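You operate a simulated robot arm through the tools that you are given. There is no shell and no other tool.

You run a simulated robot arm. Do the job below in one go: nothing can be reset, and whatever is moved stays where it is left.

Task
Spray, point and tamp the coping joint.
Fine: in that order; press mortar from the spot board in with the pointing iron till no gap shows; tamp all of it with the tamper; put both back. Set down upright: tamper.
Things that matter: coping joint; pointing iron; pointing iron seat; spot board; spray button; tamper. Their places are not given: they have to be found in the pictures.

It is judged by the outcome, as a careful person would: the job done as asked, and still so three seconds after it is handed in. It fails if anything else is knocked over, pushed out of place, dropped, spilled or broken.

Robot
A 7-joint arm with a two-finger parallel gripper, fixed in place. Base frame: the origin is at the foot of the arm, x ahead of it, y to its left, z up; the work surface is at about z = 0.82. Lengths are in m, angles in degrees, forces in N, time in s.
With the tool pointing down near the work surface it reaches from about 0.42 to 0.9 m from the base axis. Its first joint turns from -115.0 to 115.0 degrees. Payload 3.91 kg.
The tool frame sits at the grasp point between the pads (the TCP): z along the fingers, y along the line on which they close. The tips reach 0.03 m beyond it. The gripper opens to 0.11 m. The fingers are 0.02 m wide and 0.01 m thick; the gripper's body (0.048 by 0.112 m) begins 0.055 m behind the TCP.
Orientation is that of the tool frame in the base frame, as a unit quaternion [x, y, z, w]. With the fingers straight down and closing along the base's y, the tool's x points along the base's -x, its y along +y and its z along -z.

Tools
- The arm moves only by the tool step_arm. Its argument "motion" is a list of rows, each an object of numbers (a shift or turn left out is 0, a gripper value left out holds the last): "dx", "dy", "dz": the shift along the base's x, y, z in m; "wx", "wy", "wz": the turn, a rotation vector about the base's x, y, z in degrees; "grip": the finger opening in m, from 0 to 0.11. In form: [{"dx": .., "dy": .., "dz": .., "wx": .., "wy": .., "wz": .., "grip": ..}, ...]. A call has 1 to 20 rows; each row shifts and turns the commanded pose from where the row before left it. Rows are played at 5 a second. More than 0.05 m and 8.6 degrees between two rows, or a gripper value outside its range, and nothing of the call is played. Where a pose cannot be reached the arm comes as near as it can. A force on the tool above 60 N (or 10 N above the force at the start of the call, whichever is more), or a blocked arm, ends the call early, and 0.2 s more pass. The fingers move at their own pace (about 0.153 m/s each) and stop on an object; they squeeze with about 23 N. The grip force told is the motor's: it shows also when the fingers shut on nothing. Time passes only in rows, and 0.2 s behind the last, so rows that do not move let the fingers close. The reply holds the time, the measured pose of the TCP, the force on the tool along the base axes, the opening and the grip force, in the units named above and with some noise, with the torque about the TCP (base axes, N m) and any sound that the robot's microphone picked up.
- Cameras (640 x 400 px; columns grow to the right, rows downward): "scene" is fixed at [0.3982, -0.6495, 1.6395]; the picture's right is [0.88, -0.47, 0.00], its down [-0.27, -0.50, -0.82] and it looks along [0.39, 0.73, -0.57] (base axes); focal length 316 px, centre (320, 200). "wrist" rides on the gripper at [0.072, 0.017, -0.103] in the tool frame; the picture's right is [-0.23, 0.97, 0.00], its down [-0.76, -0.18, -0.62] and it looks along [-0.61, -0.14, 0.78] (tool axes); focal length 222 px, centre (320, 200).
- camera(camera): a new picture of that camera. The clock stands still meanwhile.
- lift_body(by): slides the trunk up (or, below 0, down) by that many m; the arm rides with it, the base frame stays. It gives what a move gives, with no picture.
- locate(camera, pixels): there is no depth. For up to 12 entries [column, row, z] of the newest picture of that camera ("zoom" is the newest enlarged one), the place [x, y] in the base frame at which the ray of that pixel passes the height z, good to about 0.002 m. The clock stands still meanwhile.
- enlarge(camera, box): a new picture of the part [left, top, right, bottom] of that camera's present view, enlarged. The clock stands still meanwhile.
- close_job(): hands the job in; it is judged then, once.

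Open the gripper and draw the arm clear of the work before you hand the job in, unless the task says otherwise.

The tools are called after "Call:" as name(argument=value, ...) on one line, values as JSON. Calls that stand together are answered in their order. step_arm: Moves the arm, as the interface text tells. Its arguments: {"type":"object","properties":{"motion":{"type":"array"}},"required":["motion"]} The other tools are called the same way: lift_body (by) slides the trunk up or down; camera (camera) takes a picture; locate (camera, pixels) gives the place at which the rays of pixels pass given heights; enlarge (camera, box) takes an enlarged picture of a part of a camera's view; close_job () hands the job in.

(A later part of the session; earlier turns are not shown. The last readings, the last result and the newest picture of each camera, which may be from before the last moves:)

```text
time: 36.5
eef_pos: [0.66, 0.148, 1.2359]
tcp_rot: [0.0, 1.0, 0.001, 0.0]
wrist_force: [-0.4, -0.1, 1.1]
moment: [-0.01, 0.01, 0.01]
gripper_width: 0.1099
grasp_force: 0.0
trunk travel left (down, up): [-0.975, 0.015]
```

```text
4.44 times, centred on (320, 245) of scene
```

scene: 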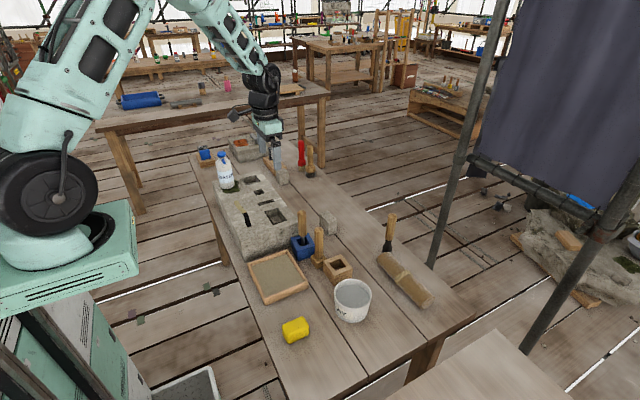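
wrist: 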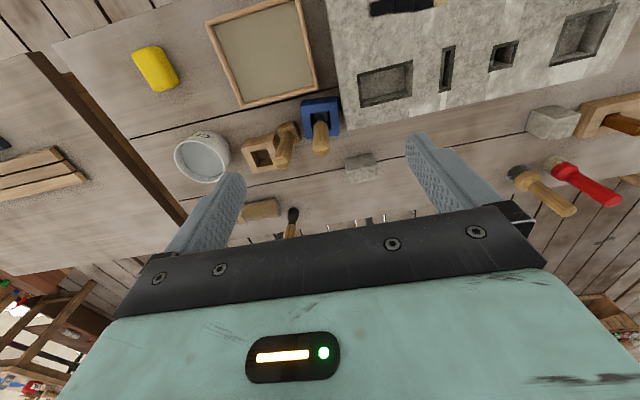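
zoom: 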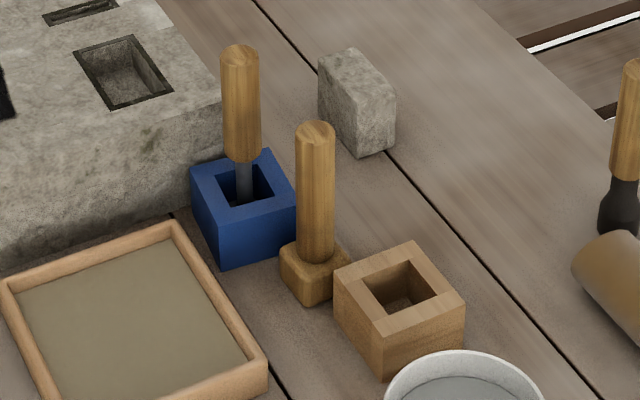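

I triangulate handle tops and bottoms of the iron and the tamper using both views at several heights.

Call:
locate(camera="wrist", pixels=[[320.4, 150.9, 0.96], [320.4, 150.9, 0.98], [320.4, 150.9, 1.0], [320.4, 150.9, 1.02], [281.7, 162.5, 0.96], [281.7, 162.5, 0.98], [281.7, 162.5, 1.0], [320.4, 122.6, 0.88], [320.4, 122.6, 0.9], [320.4, 122.6, 0.92]])

Call:
locate(camera="scene", pixels=[[302, 212.3, 0.96], [302, 212.3, 0.98], [302, 212.3, 1.0], [302, 212.3, 1.02], [318.9, 228.8, 0.96], [318.9, 228.8, 0.98], [318.9, 228.8, 1.0], [302.2, 235.3, 0.88], [302.2, 235.3, 0.9], [302.2, 235.3, 0.92]])

```text
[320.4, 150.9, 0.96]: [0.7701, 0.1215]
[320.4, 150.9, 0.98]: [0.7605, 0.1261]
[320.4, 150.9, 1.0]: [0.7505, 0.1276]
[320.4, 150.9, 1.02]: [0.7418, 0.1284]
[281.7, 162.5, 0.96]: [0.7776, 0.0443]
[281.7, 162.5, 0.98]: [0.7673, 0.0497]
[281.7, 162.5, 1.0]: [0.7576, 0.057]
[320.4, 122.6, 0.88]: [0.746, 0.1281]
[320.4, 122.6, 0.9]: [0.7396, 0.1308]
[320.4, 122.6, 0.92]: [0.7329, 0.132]
```

```text
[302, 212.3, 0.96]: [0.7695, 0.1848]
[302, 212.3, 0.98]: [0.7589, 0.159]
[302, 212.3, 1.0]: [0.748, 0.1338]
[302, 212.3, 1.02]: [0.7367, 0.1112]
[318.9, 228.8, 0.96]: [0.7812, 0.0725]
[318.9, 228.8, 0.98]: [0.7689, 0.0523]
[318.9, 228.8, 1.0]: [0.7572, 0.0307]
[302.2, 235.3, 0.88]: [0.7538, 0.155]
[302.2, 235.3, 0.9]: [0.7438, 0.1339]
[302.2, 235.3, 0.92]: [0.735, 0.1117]
```

Iron: handle axis about (0.745,0.130), z 0.90–1.004. Tamper: handle top about (0.767,0.050,0.982). I go above the iron with the gripper at 0.07 opening and check reach.

Call:
step_arm(motion=[{"dx": 0.03, "dy": -0.006, "dz": -0.035, "grip": 0.07}, {"dx": 0.03, "dy": -0.006, "dz": -0.035}, {"dx": 0.025, "dy": -0.006, "dz": -0.035}, {"dz": -0.015}, {}])

Call:
camera(camera="wrist")

Call:
enlarge(camera="scene", box=[260, 170, 360, 270])

```text
time: 37.6
eef_pos: [0.747, 0.1308, 1.1172]
tcp_rot: [0.0, 1.0, 0.0, 0.0]
wrist_force: [-0.3, -0.8, 0.4]
moment: [0.04, -0.01, 0.0]
gripper_width: 0.0701
grasp_force: 0.1
trunk travel left (down, up): [-0.975, 0.015]
```

```text
taken
```

wrist: 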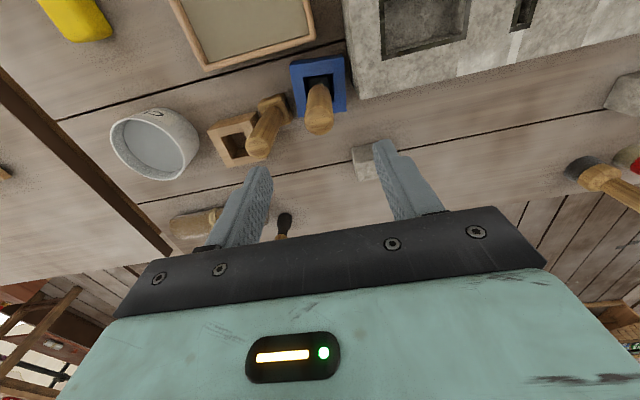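

```text
4.00 times, centred on (310, 220) of scene
```

zoom: 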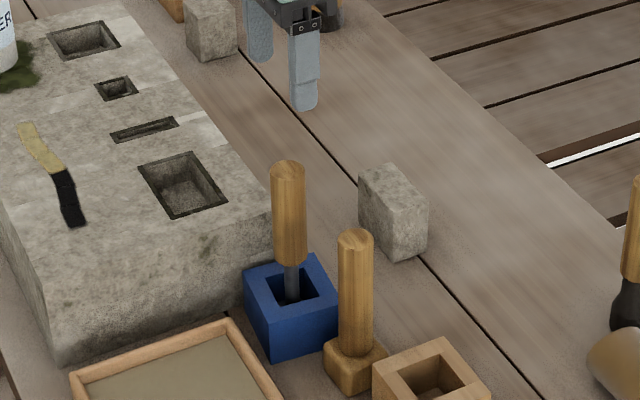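

I refine the iron's handle-top position from this closer wrist view.

Call:
enlarge(camera="wrist", box=[240, 50, 400, 160])

Call:
locate(camera="wrist", pixels=[[319, 125, 1.004], [259, 148, 0.982], [317, 90, 0.9]])

```text
3.64 times, centred on (320, 105) of wrist
```

zoom: 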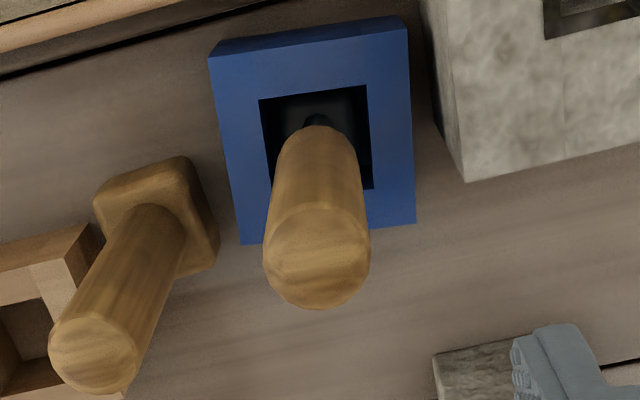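

```text
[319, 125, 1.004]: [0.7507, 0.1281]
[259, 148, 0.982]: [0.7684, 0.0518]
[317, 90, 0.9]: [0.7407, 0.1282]
```

The handle axis is at about (0.747,0.129). I descend to z≈0.957 around the handle without closing yet.

Call:
step_arm(motion=[{"dy": -0.001, "dz": -0.04}, {"dz": -0.04}, {"dz": -0.04}, {"dz": -0.04}, {}])

Call:
enlarge(camera="scene", box=[260, 180, 360, 280])

```text
time: 38.9
eef_pos: [0.7464, 0.1314, 0.9566]
tcp_rot: [0.0, 1.0, 0.0, 0.0]
wrist_force: [0.6, -0.8, -0.3]
moment: [-0.02, 0.0, -0.02]
gripper_width: 0.0699
grasp_force: 0.1
trunk travel left (down, up): [-0.975, 0.015]
```

```text
4.00 times, centred on (310, 230) of scene
```

zoom: 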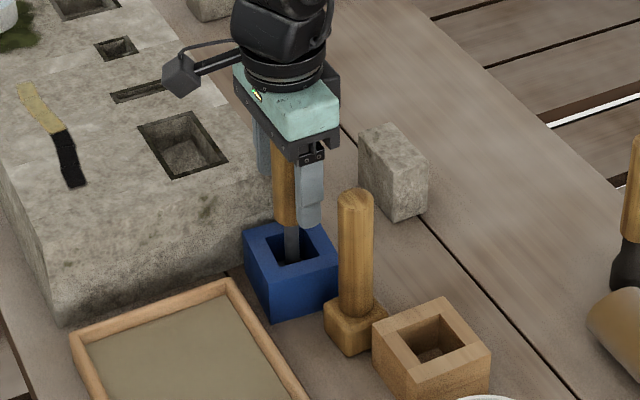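

The fingers straddle the iron's handle cleanly at z 0.957. I close on it.

Call:
step_arm(motion=[{"grip": 0.0}, {"grip": 0.0}, {"grip": 0.0}])

```text
time: 39.6
eef_pos: [0.7456, 0.1309, 0.9574]
tcp_rot: [0.0, 1.0, 0.0, -0.002]
wrist_force: [1.3, -0.6, 0.0]
moment: [-0.02, -0.07, -0.02]
gripper_width: 0.0296
grasp_force: 22.7
trunk travel left (down, up): [-0.975, 0.015]
```

The handle is held (opening 0.0296, 22.7 N). I lift straight up out of the seat.

Call:
step_arm(motion=[{"dz": 0.02}, {"dz": 0.03}, {"dz": 0.04}, {"dz": 0.04}, {"dz": 0.02}, {}])

Call:
enlarge(camera="scene", box=[250, 150, 350, 270])

Call:
enlarge(camera="wrist", box=[230, 50, 410, 200])

```text
time: 41.0
eef_pos: [0.7439, 0.1316, 1.1083]
tcp_rot: [0.0, 1.0, 0.0, 0.0]
wrist_force: [0.2, -0.6, -2.3]
moment: [-0.02, 0.01, -0.03]
gripper_width: 0.0297
grasp_force: 22.8
trunk travel left (down, up): [-0.975, 0.015]
```

```text
3.33 times, centred on (300, 210) of scene
```

zoom: 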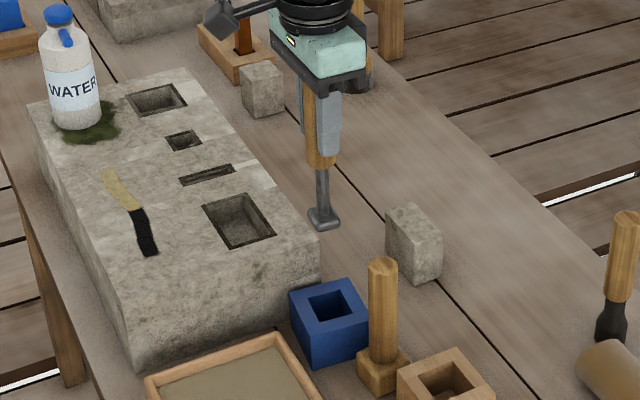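

```text
2.67 times, centred on (320, 125) of wrist
```

zoom: 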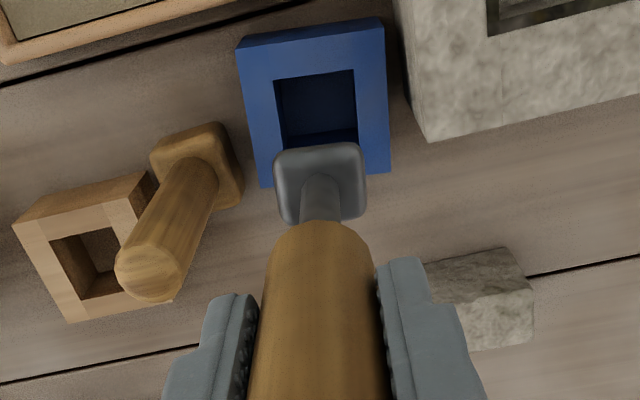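

The iron ends in a small square foot (about 0.026 m). I measure how far its sole lies below the TCP.

Call:
locate(camera="scene", pixels=[[301, 217.5, 0.95], [301, 217.5, 0.96], [301, 217.5, 0.97], [301, 217.5, 0.98], [301, 217.5, 0.99], [301, 219, 0.97], [301, 219, 0.98]])

Call:
enlarge(camera="scene", box=[285, 190, 325, 230])

```text
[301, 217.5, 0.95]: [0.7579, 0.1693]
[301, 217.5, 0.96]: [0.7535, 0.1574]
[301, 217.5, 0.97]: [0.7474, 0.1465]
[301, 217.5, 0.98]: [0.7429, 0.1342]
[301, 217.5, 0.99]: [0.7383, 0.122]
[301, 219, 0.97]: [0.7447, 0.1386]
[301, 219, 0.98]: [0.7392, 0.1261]
```

```text
10.00 times, centred on (305, 210) of scene
```

zoom: 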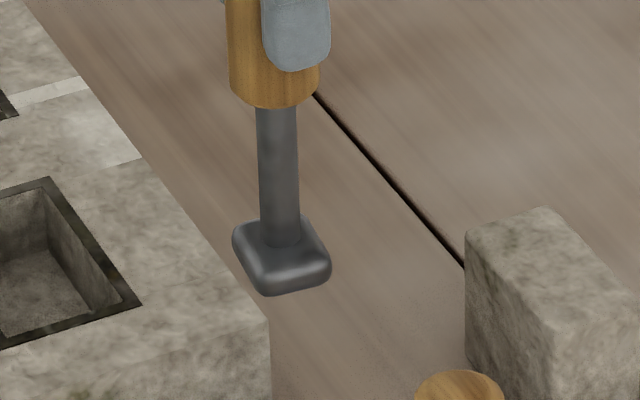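

The sole is ≈0.129 m below the TCP (sole z ≈0.979 now). I raise a little and carry the iron over the spot board at about (0.615,0.06).

Call:
step_arm(motion=[{"dx": -0.02, "dz": 0.03}, {"dx": -0.035, "dy": -0.02}, {"dx": -0.035, "dy": -0.025}, {"dx": -0.035, "dy": -0.025}, {}])

Call:
camera(camera="wrist")

Call:
enlarge(camera="scene", box=[230, 190, 330, 310])

```text
time: 42.2
eef_pos: [0.6199, 0.0615, 1.138]
tcp_rot: [0.001, 1.0, 0.0, 0.0]
wrist_force: [0.1, -0.4, -1.9]
moment: [0.02, 0.05, -0.01]
gripper_width: 0.0295
grasp_force: 22.8
trunk travel left (down, up): [-0.975, 0.015]
```

```text
taken
```

wrist: 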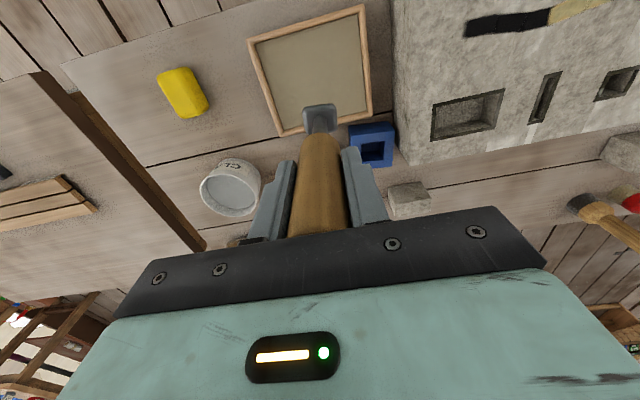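

```text
3.33 times, centred on (280, 250) of scene
```

zoom: 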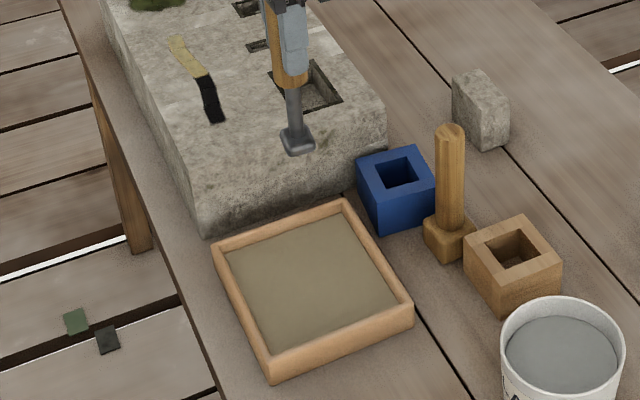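

I locate the board's inner corners, pixels (252,267),(285,255),(303,280),(265,294).

Call:
locate(camera="scene", pixels=[[252.4, 267.4, 0.84], [284.5, 254.5, 0.84], [303.4, 280, 0.84], [265, 294.4, 0.84]])

Call:
locate(camera="wrist", pixels=[[252, 44, 0.84], [360, 10, 0.84], [368, 108, 0.84], [283, 133, 0.84]])

```text
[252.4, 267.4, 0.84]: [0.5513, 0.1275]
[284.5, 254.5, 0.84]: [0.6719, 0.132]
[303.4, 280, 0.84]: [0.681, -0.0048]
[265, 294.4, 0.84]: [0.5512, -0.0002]
```

```text
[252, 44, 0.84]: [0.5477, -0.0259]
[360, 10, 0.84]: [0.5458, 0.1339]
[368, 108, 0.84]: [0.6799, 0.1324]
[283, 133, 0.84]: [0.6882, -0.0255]
```

The board's interior spans x 0.55–0.675, y −0.01–0.13, and the iron is above its middle. I descend to just above the mortar.

Call:
step_arm(motion=[{"dz": -0.04}, {"dz": -0.04}, {"dz": -0.04}, {"dz": -0.03}, {}])

Call:
enlarge(camera="scene", box=[240, 220, 320, 310])

```text
time: 43.5
eef_pos: [0.6197, 0.0611, 0.9872]
tcp_rot: [0.0, 1.0, 0.0, 0.0]
wrist_force: [-0.1, -0.5, -1.7]
moment: [0.02, -0.01, 0.01]
gripper_width: 0.0294
grasp_force: 23.2
trunk travel left (down, up): [-0.975, 0.015]
```

```text
4.44 times, centred on (280, 265) of scene
```

zoom: 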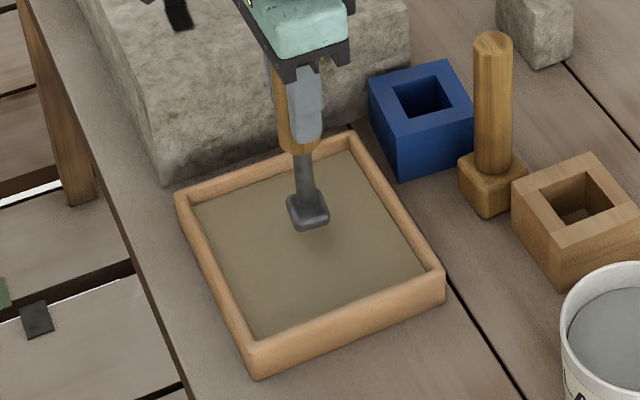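

The foot is a couple of cm above the mortar. I lower in small steps watching the force.

Call:
step_arm(motion=[{"dz": -0.005}, {"dz": -0.005}, {"dz": -0.004}, {}])

```text
time: 44.5
eef_pos: [0.6203, 0.0608, 0.9737]
tcp_rot: [0.0, 1.0, 0.0, -0.001]
wrist_force: [0.2, -0.6, -2.5]
moment: [-0.03, -0.02, -0.02]
gripper_width: 0.0295
grasp_force: 23.2
trunk travel left (down, up): [-0.975, 0.015]
```

No contact yet (force z −2.5 N is just the tool's weight). I continue down in small steps.

Call:
step_arm(motion=[{"dz": -0.004}, {"dz": -0.003}, {}])

Call:
enlarge(camera="scene", box=[260, 230, 310, 290])

```text
time: 45.2
eef_pos: [0.621, 0.0617, 0.9664]
tcp_rot: [0.0, 1.0, -0.001, -0.002]
wrist_force: [-0.4, -0.3, -2.0]
moment: [0.03, 0.01, 0.02]
gripper_width: 0.0299
grasp_force: 22.9
trunk travel left (down, up): [-0.975, 0.015]
```

```text
6.67 times, centred on (285, 260) of scene
```

zoom: 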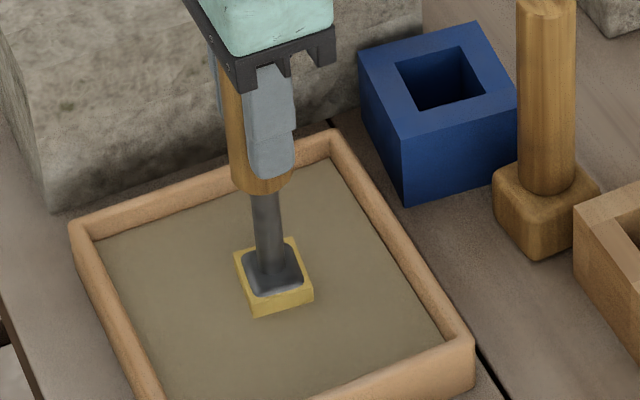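

A yellow pad of mortar appeared on the foot, so the iron is loaded, and yellow in the joint means mortar already there. I lift gently and look at it.

Call:
step_arm(motion=[{"dz": 0.01}, {"dz": 0.02}, {"dz": 0.04}, {"dz": 0.04}, {"dz": 0.04}, {"dz": 0.02}, {}])

Call:
enlarge(camera="scene", box=[240, 190, 320, 290])

Call:
enlarge(camera="wrist", box=[240, 0, 640, 200])

```text
time: 46.9
eef_pos: [0.6213, 0.0619, 1.1365]
tcp_rot: [0.001, 1.0, 0.0, -0.001]
wrist_force: [0.2, -0.5, -2.2]
moment: [-0.02, 0.0, 0.02]
gripper_width: 0.0298
grasp_force: 22.5
trunk travel left (down, up): [-0.975, 0.015]
```

```text
4.00 times, centred on (280, 240) of scene
```

zoom: 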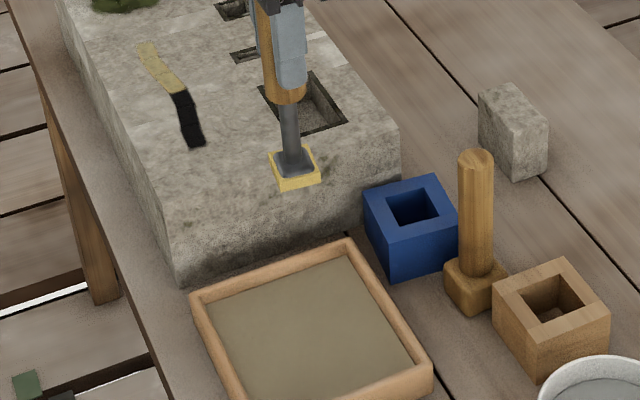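

```text
1.60 times, centred on (440, 100) of wrist
```

zoom: 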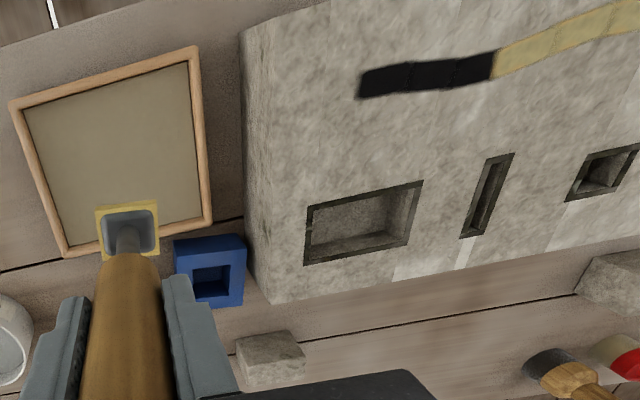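

The mortar pad is on the foot. I locate the dark cells from this wrist view: left end zoom (360,85), boundaries at about (405,77),(450,72), and dark/yellow edge (493,66).

Call:
locate(camera="zoom", pixels=[[359, 84, 0.923], [382, 80, 0.923], [406, 77, 0.923], [430, 74, 0.923], [452, 72, 0.923], [474, 69, 0.923], [494, 65, 0.923], [520, 53, 0.923], [555, 38, 0.923], [590, 26, 0.923], [625, 18, 0.923]])

Call:
enlarge(camera="scene", box=[225, 180, 285, 240])

```text
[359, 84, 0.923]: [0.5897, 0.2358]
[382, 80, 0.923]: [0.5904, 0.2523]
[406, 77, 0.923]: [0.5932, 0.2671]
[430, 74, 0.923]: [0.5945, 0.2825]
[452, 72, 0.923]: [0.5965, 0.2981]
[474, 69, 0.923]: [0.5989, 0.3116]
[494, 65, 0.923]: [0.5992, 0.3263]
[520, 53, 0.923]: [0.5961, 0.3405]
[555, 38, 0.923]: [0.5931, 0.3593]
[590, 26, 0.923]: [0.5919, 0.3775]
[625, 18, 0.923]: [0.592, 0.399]
```

```text
6.67 times, centred on (255, 210) of scene
```

zoom: 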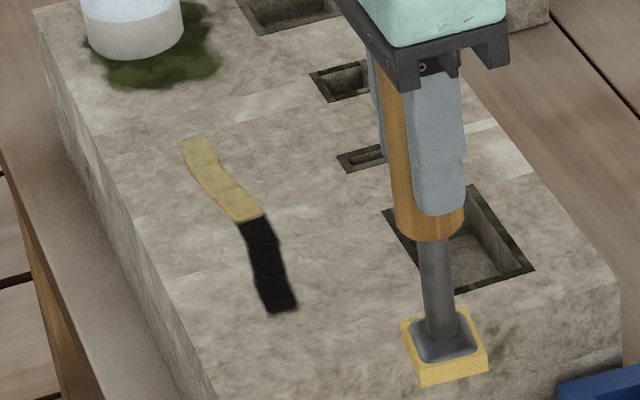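

Dark cell centres: about (0.590,0.252), (0.5945,0.283), (0.598,0.313). I carry the loaded iron over the first dark cell, still above the block.

Call:
step_arm(motion=[{"dx": -0.008, "dy": 0.0475}, {"dx": -0.008, "dy": 0.0475}, {"dx": -0.008, "dy": 0.0475}, {"dx": -0.007, "dy": 0.0475}, {"dz": -0.03}, {}])

Call:
enlarge(camera="scene", box=[215, 160, 295, 240])

Call:
enlarge(camera="wrist", box=[240, 20, 440, 170])

```text
time: 48.2
eef_pos: [0.5908, 0.2501, 1.1056]
tcp_rot: [-0.001, 1.0, -0.001, -0.001]
wrist_force: [0.6, -0.1, -2.4]
moment: [0.0, -0.02, 0.02]
gripper_width: 0.0291
grasp_force: 23.0
trunk travel left (down, up): [-0.975, 0.015]
```

```text
5.00 times, centred on (255, 200) of scene
```

zoom: 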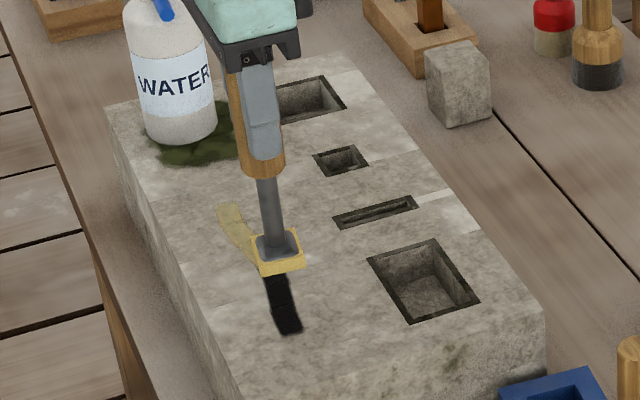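

```text
2.67 times, centred on (340, 95) of wrist
```

zoom: 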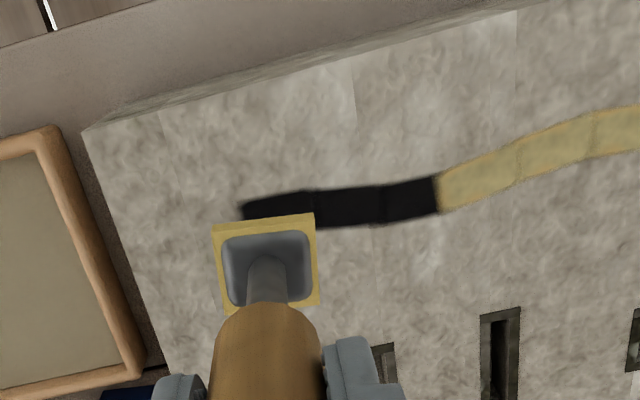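

The foot hangs over the first dark cell. I lower to near contact, then in small steps while watching force.

Call:
step_arm(motion=[{"dz": -0.02}, {"dz": -0.015, "dy": 0.001}, {"dz": -0.006}, {"dz": -0.004}, {}])

Call:
enlarge(camera="scene", box=[225, 180, 285, 240])

```text
time: 49.5
eef_pos: [0.5906, 0.2527, 1.062]
tcp_rot: [-0.001, 1.0, 0.0, -0.001]
wrist_force: [-0.1, 0.2, -2.3]
moment: [-0.02, -0.05, 0.02]
gripper_width: 0.0296
grasp_force: 23.0
trunk travel left (down, up): [-0.975, 0.015]
```

```text
6.67 times, centred on (255, 210) of scene
```

zoom: 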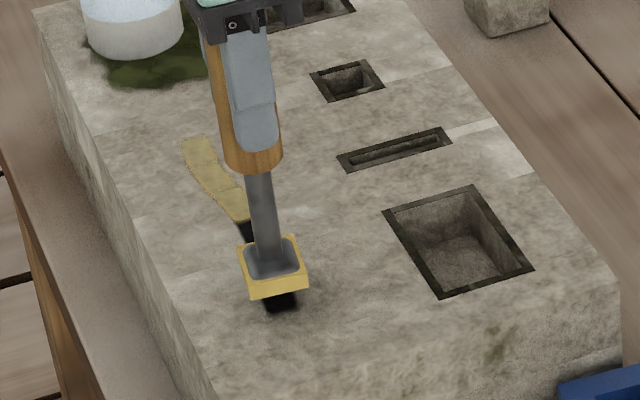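

The pad is a few mm above the stone. I continue in 3 mm steps.

Call:
step_arm(motion=[{"dz": -0.003}, {"dz": -0.003}, {}])

Call:
enlarge(camera="scene", box=[225, 180, 285, 240])

```text
time: 50.2
eef_pos: [0.5887, 0.2529, 1.0553]
tcp_rot: [0.0, 1.0, 0.0, -0.001]
wrist_force: [0.5, -0.1, -2.3]
moment: [0.01, 0.02, -0.02]
gripper_width: 0.0294
grasp_force: 23.4
trunk travel left (down, up): [-0.975, 0.015]
```

```text
6.67 times, centred on (255, 210) of scene
```

zoom: 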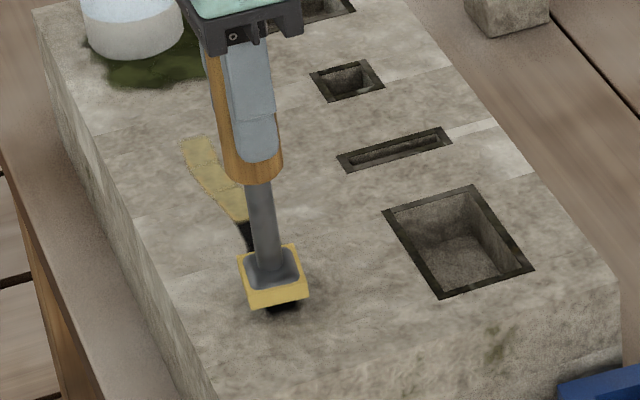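

Still no contact force. I press down further in 2–3 mm steps.

Call:
step_arm(motion=[{"dz": -0.003}, {"dz": -0.002}, {}])

Call:
enlarge(camera="scene", box=[225, 180, 285, 240])

```text
time: 51.0
eef_pos: [0.5905, 0.2524, 1.0503]
tcp_rot: [0.0, 1.0, 0.0, -0.001]
wrist_force: [-1.0, -0.3, -2.4]
moment: [0.02, -0.02, 0.02]
gripper_width: 0.0293
grasp_force: 22.8
trunk travel left (down, up): [-0.975, 0.015]
```

```text
6.67 times, centred on (255, 210) of scene
```

zoom: 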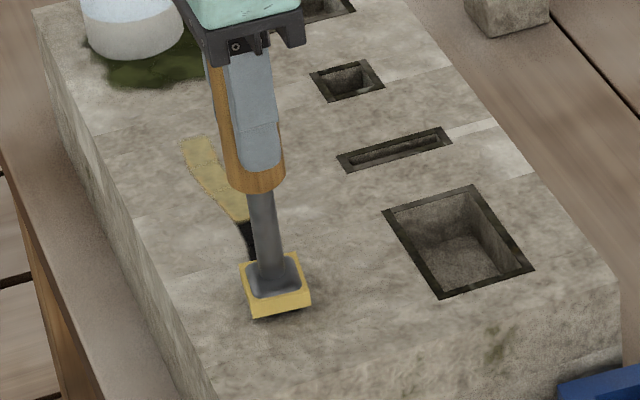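

The pad nearly touches. I keep pressing in 2 mm steps.

Call:
step_arm(motion=[{"dz": -0.002}, {"dz": -0.002}, {}])

Call:
enlarge(camera="scene", box=[225, 180, 285, 240])

```text
time: 51.9
eef_pos: [0.5892, 0.2516, 1.047]
tcp_rot: [0.0, 1.0, 0.0, 0.0]
wrist_force: [0.4, -0.2, 1.3]
moment: [-0.07, -0.04, -0.01]
gripper_width: 0.0297
grasp_force: 23.0
trunk travel left (down, up): [-0.975, 0.015]
```

```text
6.67 times, centred on (255, 210) of scene
```

zoom: 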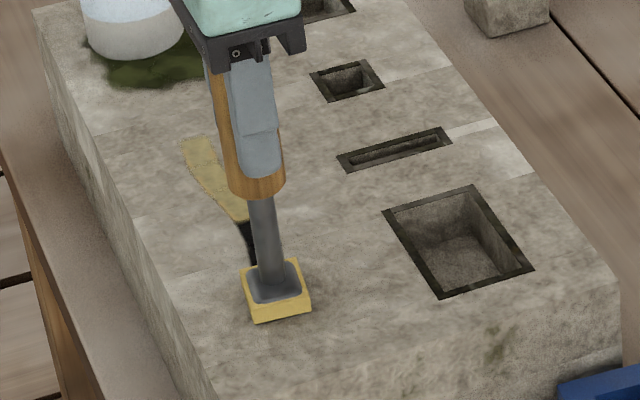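

Contact begins (force rose about 3.6 N at TCP z 1.047). I press a bit harder to transfer the mortar.

Call:
step_arm(motion=[{"dz": -0.002}, {"dz": -0.001}, {}, {}])

Call:
enlarge(camera="scene", box=[225, 180, 285, 240])

```text
time: 52.9
eef_pos: [0.5887, 0.2507, 1.0449]
tcp_rot: [0.0, 1.0, 0.001, 0.0]
wrist_force: [1.3, -1.4, 19.9]
moment: [-0.23, -0.17, 0.09]
gripper_width: 0.0296
grasp_force: 22.7
trunk travel left (down, up): [-0.975, 0.015]
```

```text
6.67 times, centred on (255, 210) of scene
```

zoom: 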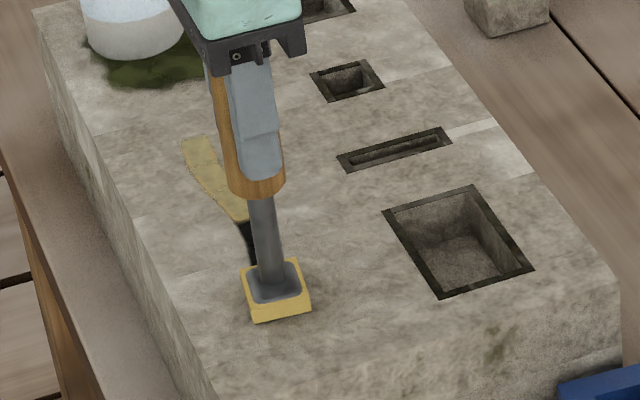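

The press reached about 22 N. I lift to see whether the cell took the mortar.

Call:
step_arm(motion=[{"dz": 0.006}, {"dz": 0.02}, {"dz": 0.03}, {}])

Call:
enlarge(camera="scene", box=[225, 180, 285, 240])

Call:
enlarge(camera="wrist", box=[240, 20, 440, 170])

```text
time: 53.9
eef_pos: [0.5896, 0.2522, 1.1011]
tcp_rot: [0.0, 1.0, -0.001, 0.0]
wrist_force: [0.1, 0.7, -2.7]
moment: [0.01, 0.01, 0.03]
gripper_width: 0.0298
grasp_force: 22.8
trunk travel left (down, up): [-0.975, 0.015]
```

```text
6.67 times, centred on (255, 210) of scene
```

zoom: 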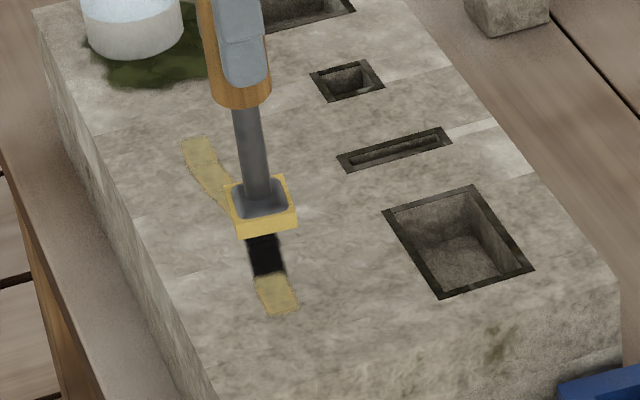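

```text
2.67 times, centred on (340, 95) of wrist
```

zoom: 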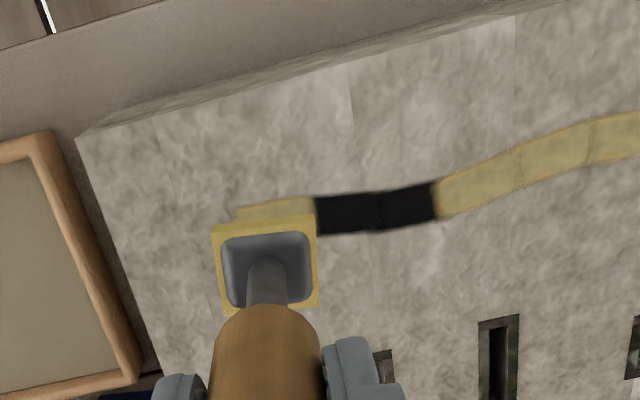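

The first dark cell is now mortar-coloured and two dark cells remain; the iron still carries mortar. I press the second cell at (0.5945,0.283).

Call:
step_arm(motion=[{"dx": 0.005, "dy": 0.031}, {"dz": -0.03}, {"dz": -0.015}, {"dz": -0.007}, {"dz": -0.002}, {"dz": -0.002}, {}])

```text
time: 55.5
eef_pos: [0.5941, 0.2827, 1.0454]
tcp_rot: [0.0, 1.0, 0.0, 0.0]
wrist_force: [-0.7, -0.4, 12.4]
moment: [-0.17, 0.01, 0.01]
gripper_width: 0.0294
grasp_force: 22.7
trunk travel left (down, up): [-0.975, 0.015]
```

The press is about 15 N on the second cell. I press 1 mm more, hold, and lift to check.

Call:
step_arm(motion=[{"dz": -0.001}, {}, {"dz": 0.006}, {"dz": 0.02}, {"dz": 0.03}, {}])

Call:
enlarge(camera="scene", box=[225, 180, 285, 240])

Call:
enlarge(camera="wrist", box=[200, 20, 400, 170])

```text
time: 56.9
eef_pos: [0.5926, 0.2828, 1.1015]
tcp_rot: [0.0, 1.0, -0.001, -0.001]
wrist_force: [-0.3, 0.3, -1.0]
moment: [0.0, 0.0, -0.03]
gripper_width: 0.0296
grasp_force: 22.9
trunk travel left (down, up): [-0.975, 0.015]
```

```text
6.67 times, centred on (255, 210) of scene
```

zoom: 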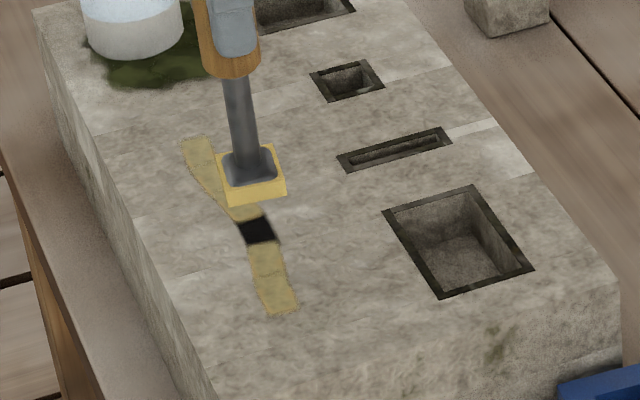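

```text
2.67 times, centred on (300, 95) of wrist
```

zoom: 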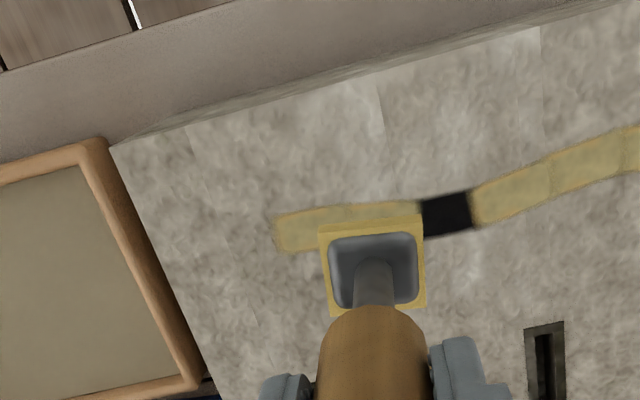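

Two cells filled, one dark cell left at about (0.598,0.313). I press it the same way.

Call:
step_arm(motion=[{"dx": 0.004, "dy": 0.03}, {"dz": -0.03}, {"dz": -0.015}, {"dz": -0.007}, {"dz": -0.002}, {"dz": -0.002}, {"dz": -0.001}, {}])

Call:
step_arm(motion=[{}, {"dz": 0.006}, {"dz": 0.02}, {"dz": 0.03}, {}])

Call:
enlarge(camera="scene", box=[225, 180, 285, 240])

Call:
enlarge(camera="wrist", box=[200, 20, 400, 170])

```text
time: 58.6
eef_pos: [0.598, 0.3128, 1.0432]
tcp_rot: [0.0, 1.0, 0.001, 0.001]
wrist_force: [-0.3, -0.4, 18.6]
moment: [-0.3, -0.07, 0.1]
gripper_width: 0.0298
grasp_force: 22.4
trunk travel left (down, up): [-0.975, 0.015]
```

```text
time: 59.9
eef_pos: [0.5996, 0.3139, 1.0965]
tcp_rot: [0.0, 1.0, -0.001, 0.0]
wrist_force: [0.0, -0.5, -2.4]
moment: [-0.03, 0.0, 0.01]
gripper_width: 0.0294
grasp_force: 23.5
trunk travel left (down, up): [-0.975, 0.015]
```

```text
6.67 times, centred on (255, 210) of scene
```

zoom: 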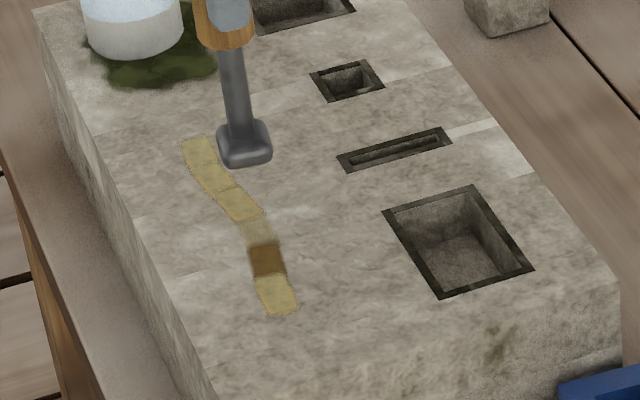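

```text
2.67 times, centred on (300, 95) of wrist
```

zoom: 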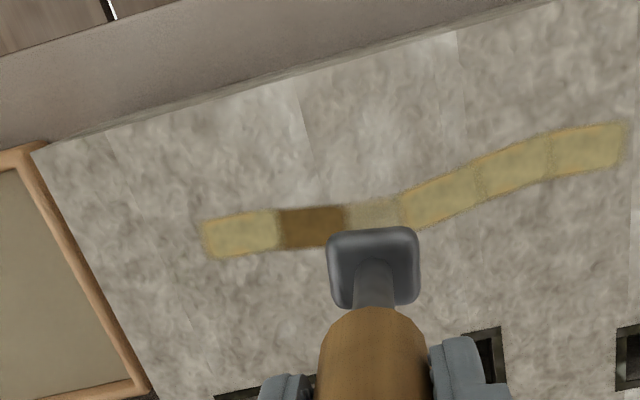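

The iron is now empty; the third cell looks pale and the second cell has turned brown. I look closer before deciding.

Call:
enlarge(camera="wrist", box=[255, 55, 365, 125])

Call:
enlarge(camera="scene", box=[240, 195, 270, 230])

```text
5.71 times, centred on (310, 90) of wrist
```

zoom: 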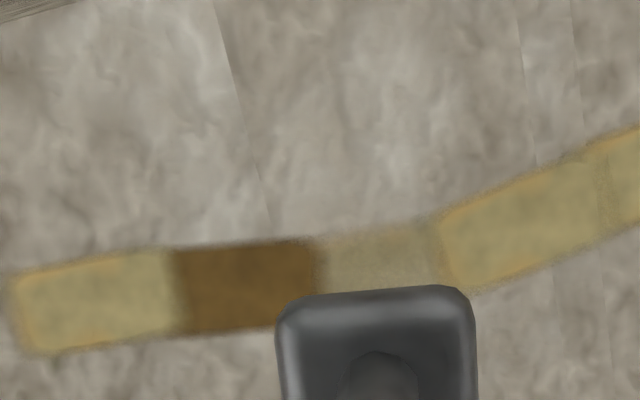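

```text
11.43 times, centred on (255, 212) of scene
```

zoom: 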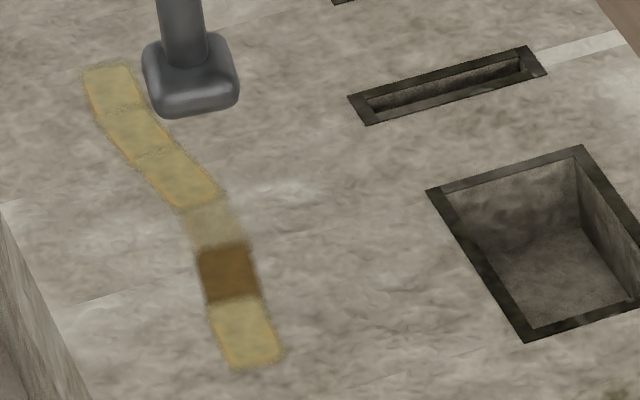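

To understand the foot's offset from the TCP, I locate where the pad's top face centre appeared during the first press (scene pixel about (248.2,222.7) at z≈0.93), and cell corners from the scene.

Call:
locate(camera="scene", pixels=[[248.2, 222.7, 0.93], [248.2, 223.5, 0.925], [243.6, 218.7, 0.928], [253.0, 227.5, 0.923]])

Call:
locate(camera="zoom", pixels=[[245, 362, 0.923], [227, 300, 0.923], [228, 275, 0.923], [221, 247, 0.923], [208, 208, 0.923], [212, 225, 0.923], [150, 155, 0.923], [110, 72, 0.923], [190, 95, 0.95]])

```text
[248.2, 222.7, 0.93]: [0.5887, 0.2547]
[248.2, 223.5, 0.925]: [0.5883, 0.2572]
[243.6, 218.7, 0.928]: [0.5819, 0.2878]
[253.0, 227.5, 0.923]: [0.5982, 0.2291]
```

```text
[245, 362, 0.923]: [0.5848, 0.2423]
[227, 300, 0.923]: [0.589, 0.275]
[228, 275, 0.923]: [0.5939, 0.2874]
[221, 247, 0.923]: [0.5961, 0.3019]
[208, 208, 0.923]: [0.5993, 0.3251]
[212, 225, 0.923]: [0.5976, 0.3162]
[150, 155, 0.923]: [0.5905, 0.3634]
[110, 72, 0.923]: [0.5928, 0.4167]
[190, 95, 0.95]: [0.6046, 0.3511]
```

I refine the cell boundaries with the finer wrist view: (255.7,109.3) left end, (284.1,106.6), (309.6,102.3), (331,97).

Call:
locate(camera="wrist", pixels=[[256.5, 109.5, 0.923], [284.1, 106.6, 0.923], [309.6, 102.3, 0.923], [331, 97, 0.923], [359, 86, 0.923]])

Call:
camera(camera="wrist")

```text
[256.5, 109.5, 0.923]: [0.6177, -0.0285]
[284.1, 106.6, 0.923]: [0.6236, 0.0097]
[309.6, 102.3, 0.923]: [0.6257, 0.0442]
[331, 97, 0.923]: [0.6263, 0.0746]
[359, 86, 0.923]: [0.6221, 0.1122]
```

```text
taken
```

wrist: 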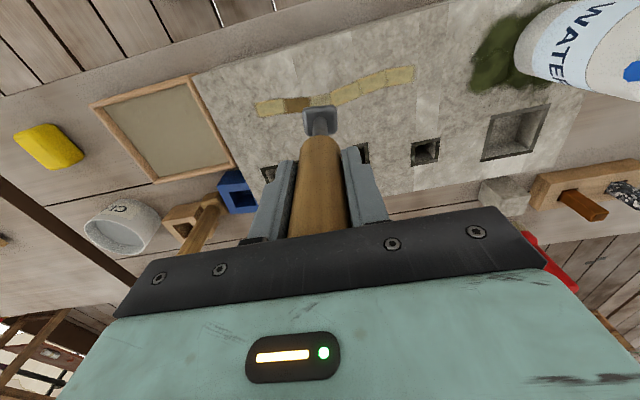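

The locate had used an older wrist picture; with this new one I locate again.

Call:
locate(camera="wrist", pixels=[[256.5, 109.5, 0.923], [284.1, 106.6, 0.923], [309.6, 102.3, 0.923], [331, 97, 0.923], [359, 86, 0.923], [387, 75, 0.923], [414, 73, 0.923]])

Call:
enlarge(camera="wrist", box=[250, 50, 420, 150])

```text
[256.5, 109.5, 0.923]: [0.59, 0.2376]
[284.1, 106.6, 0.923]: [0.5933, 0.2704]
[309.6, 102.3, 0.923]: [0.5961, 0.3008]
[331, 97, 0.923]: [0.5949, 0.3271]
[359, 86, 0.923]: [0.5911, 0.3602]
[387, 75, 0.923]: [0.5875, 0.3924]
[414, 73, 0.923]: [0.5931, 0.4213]
```

```text
3.76 times, centred on (335, 100) of wrist
```

zoom: 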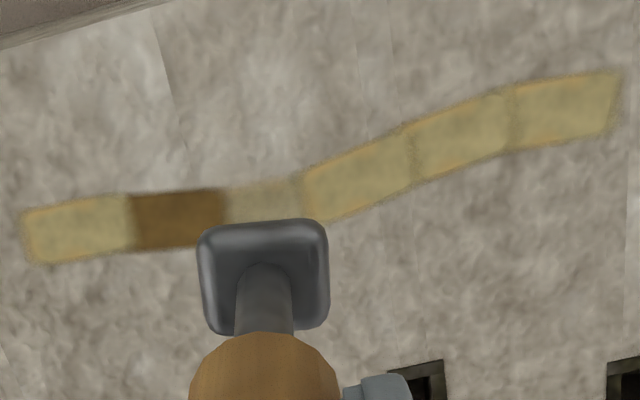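

Cell boundaries are y≈0.2376, 0.2704, 0.3008, 0.327, 0.360, 0.392, 0.421. The second cell looks over-filled and the third thin, as if the last press touched both; I try pressing the now-empty iron squarely on the brown cell to see if it takes surplus off.

Call:
step_arm(motion=[{"dx": -0.005, "dy": -0.029}, {"dz": -0.03}, {"dz": -0.012}, {"dz": -0.006}, {"dz": -0.002}, {}])

```text
time: 61.2
eef_pos: [0.5935, 0.2845, 1.0473]
tcp_rot: [0.0, 1.0, 0.0, -0.001]
wrist_force: [0.0, 0.2, -1.9]
moment: [0.01, 0.04, -0.02]
gripper_width: 0.0293
grasp_force: 23.3
trunk travel left (down, up): [-0.975, 0.015]
```

Just above contact at z 1.0473. I press gently 2 mm and lift again.

Call:
step_arm(motion=[{"dz": -0.0015}, {"dz": -0.001}, {}])

Call:
step_arm(motion=[{"dz": 0.006}, {"dz": 0.02}, {"dz": 0.03, "dx": 0.03}, {"dx": 0.04}, {}])

Call:
enlarge(camera="scene", box=[225, 180, 285, 240])

Call:
enlarge(camera="wrist", box=[220, 0, 420, 130])

```text
time: 62.0
eef_pos: [0.5931, 0.2842, 1.0458]
tcp_rot: [0.0, 1.0, 0.001, -0.002]
wrist_force: [0.5, -0.3, -2.3]
moment: [0.02, -0.03, 0.0]
gripper_width: 0.0295
grasp_force: 22.7
trunk travel left (down, up): [-0.975, 0.015]
```

```text
time: 63.2
eef_pos: [0.6644, 0.2845, 1.1018]
tcp_rot: [0.0, 1.0, 0.001, -0.001]
wrist_force: [-0.7, 0.2, -2.0]
moment: [-0.03, -0.01, 0.02]
gripper_width: 0.0296
grasp_force: 22.9
trunk travel left (down, up): [-0.975, 0.015]
```

```text
6.67 times, centred on (255, 210) of scene
```

zoom: 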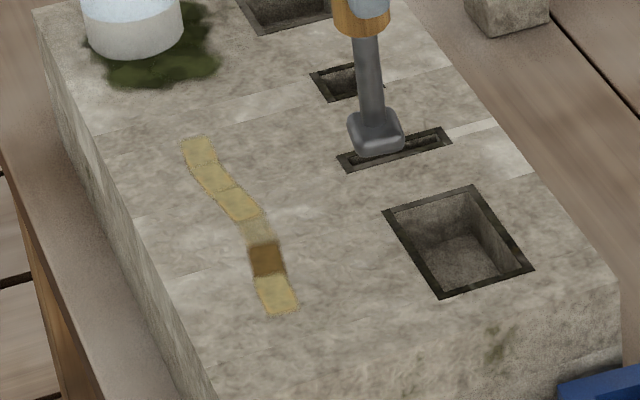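

```text
3.08 times, centred on (320, 65) of wrist
```

zoom: 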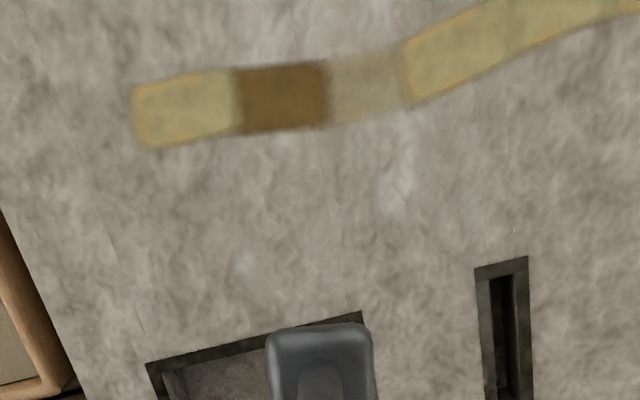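

No contact was made that time (force stayed −2 N): contact is deeper without the pad. I repeat over the brown cell, a few mm deeper, with force watch.

Call:
step_arm(motion=[{"dx": -0.04}, {"dx": -0.03}, {"dz": -0.03}, {"dz": -0.02}, {"dz": -0.006}, {"dz": -0.002}, {}])

Call:
step_arm(motion=[{"dz": -0.002}, {}])

```text
time: 64.8
eef_pos: [0.594, 0.2852, 1.0431]
tcp_rot: [0.0, 1.0, 0.0, -0.001]
wrist_force: [0.5, 0.0, -2.0]
moment: [0.01, 0.01, 0.01]
gripper_width: 0.0294
grasp_force: 23.2
trunk travel left (down, up): [-0.975, 0.015]
```

```text
time: 65.5
eef_pos: [0.5932, 0.286, 1.0422]
tcp_rot: [0.001, 1.0, 0.0, 0.001]
wrist_force: [-0.6, -2.0, 13.3]
moment: [-0.23, -0.26, 0.01]
gripper_width: 0.0294
grasp_force: 22.7
trunk travel left (down, up): [-0.975, 0.015]
```

Contact at z≈1.042 with about 15 N. I lift and move aside to look.

Call:
step_arm(motion=[{}, {"dz": 0.006}, {"dz": 0.02}, {"dz": 0.03, "dx": 0.03}, {"dx": 0.04}, {}])

Call:
enlarge(camera="scene", box=[225, 180, 285, 240])

Call:
enlarge(camera="wrist", box=[220, 0, 420, 130])

```text
time: 66.8
eef_pos: [0.6652, 0.2847, 1.096]
tcp_rot: [0.0, 1.0, -0.001, -0.001]
wrist_force: [0.3, -0.4, -1.8]
moment: [-0.01, 0.06, 0.03]
gripper_width: 0.0296
grasp_force: 23.2
trunk travel left (down, up): [-0.975, 0.015]
```

```text
6.67 times, centred on (255, 210) of scene
```

zoom: 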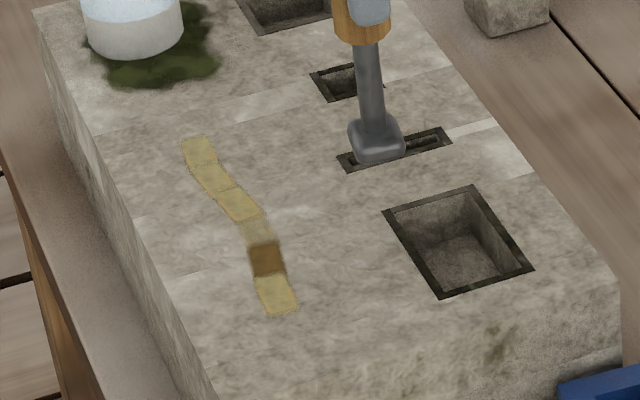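

```text
3.08 times, centred on (320, 65) of wrist
```

zoom: 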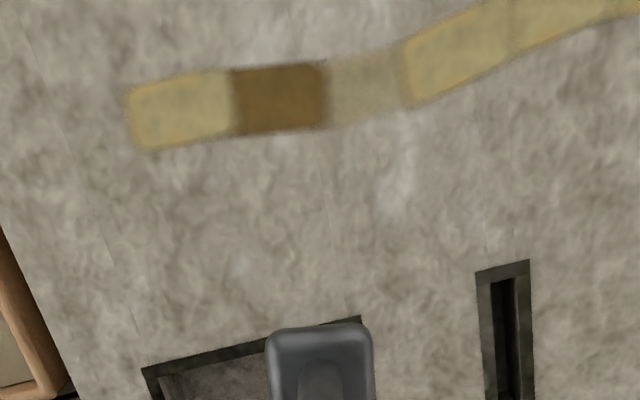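

No change from the empty press, so it neither takes off nor adds. I check the foot's true offset from the TCP using the last full wrist picture (taken at TCP (0.5996,0.3139)), where the foot centre was at (319.8,120.5).

Call:
locate(camera="wrist", pixels=[[319.8, 120.5, 0.967], [319.8, 120.5, 0.972], [319.8, 120.5, 0.977], [302.3, 107, 0.972], [337.0, 107, 0.972], [302.8, 134, 0.972], [337.0, 132, 0.972]])

Call:
camera(camera="wrist")

```text
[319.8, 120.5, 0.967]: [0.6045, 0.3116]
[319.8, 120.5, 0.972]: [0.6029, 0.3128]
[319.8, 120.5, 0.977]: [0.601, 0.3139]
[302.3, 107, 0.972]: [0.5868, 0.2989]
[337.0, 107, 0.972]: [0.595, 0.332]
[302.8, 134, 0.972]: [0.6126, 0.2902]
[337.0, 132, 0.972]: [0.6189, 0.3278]
```

```text
taken
```

wrist: 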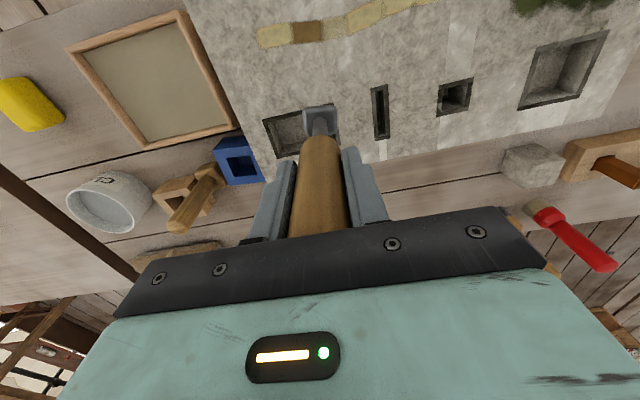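

The foot is centred under the TCP (offset ≈ +2 mm, −1 mm) and is about 35 mm long along the joint by 26 mm across, so it can overlap neighbouring cells. The pale third cell still needs mortar, so I return to the board for a new load.

Call:
step_arm(motion=[{"dx": -0.012, "dy": -0.045, "dz": 0.02}, {"dx": -0.012, "dy": -0.045}, {"dx": -0.012, "dy": -0.045}, {"dx": -0.012, "dy": -0.045}, {"dx": -0.012, "dy": -0.045}, {"dz": -0.04}, {"dz": -0.04}, {"dz": -0.04}, {}])

Call:
enlarge(camera="scene", box=[225, 180, 325, 300])

```text
refused: row 1 steps farther than a row can; nothing moved
```

```text
3.33 times, centred on (275, 240) of scene
```

zoom: 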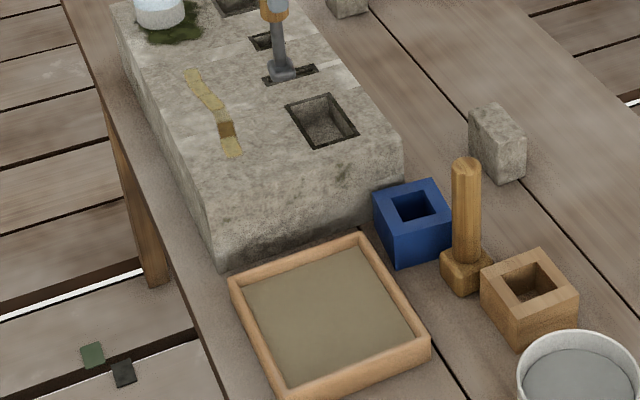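

Row 1 was slightly too long (over 0.05 m in total). I repeat with a separate lift.

Call:
step_arm(motion=[{"dz": 0.02}, {"dx": -0.012, "dy": -0.045}, {"dx": -0.012, "dy": -0.045}, {"dx": -0.012, "dy": -0.045}, {"dx": -0.012, "dy": -0.045}, {"dx": -0.012, "dy": -0.045}, {"dz": -0.04}, {"dz": -0.04}, {"dz": -0.04}, {}])

```text
time: 69.0
eef_pos: [0.6025, 0.0584, 0.9956]
tcp_rot: [-0.001, 1.0, 0.0, 0.0]
wrist_force: [0.2, 0.6, -2.1]
moment: [-0.01, 0.01, 0.0]
gripper_width: 0.0294
grasp_force: 23.3
trunk travel left (down, up): [-0.975, 0.015]
```

Over the board with the sole about 1.5 cm above the mortar. I first turn the iron by −80° about z so its short side (26 mm) will lie along the joint and stay within one cell.

Call:
step_arm(motion=[{"wz": -8, "dz": 0.03}, {"wz": -8}, {"wz": -8}, {"wz": -8}, {"wz": -8}, {"wz": -8}, {"wz": -8}, {"wz": -8}, {"wz": -8}, {"wz": -8}, {}])

Call:
enlarge(camera="scene", box=[225, 180, 325, 300])

```text
time: 71.5
eef_pos: [0.604, 0.0589, 1.0274]
tcp_rot: [0.643, 0.766, 0.001, -0.001]
wrist_force: [-0.3, 0.3, -2.7]
moment: [-0.02, 0.01, 0.0]
gripper_width: 0.0296
grasp_force: 22.6
trunk travel left (down, up): [-0.975, 0.015]
```

```text
3.33 times, centred on (275, 240) of scene
```

zoom: 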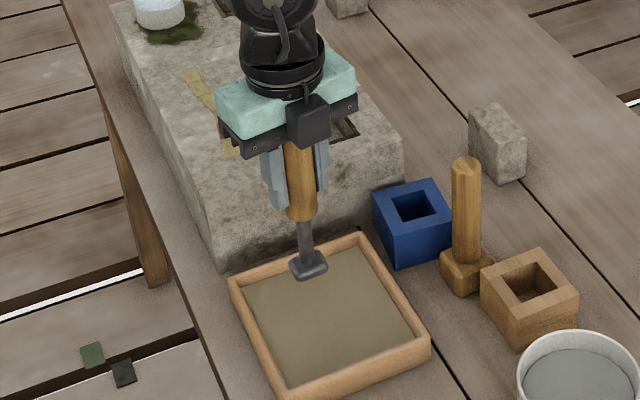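

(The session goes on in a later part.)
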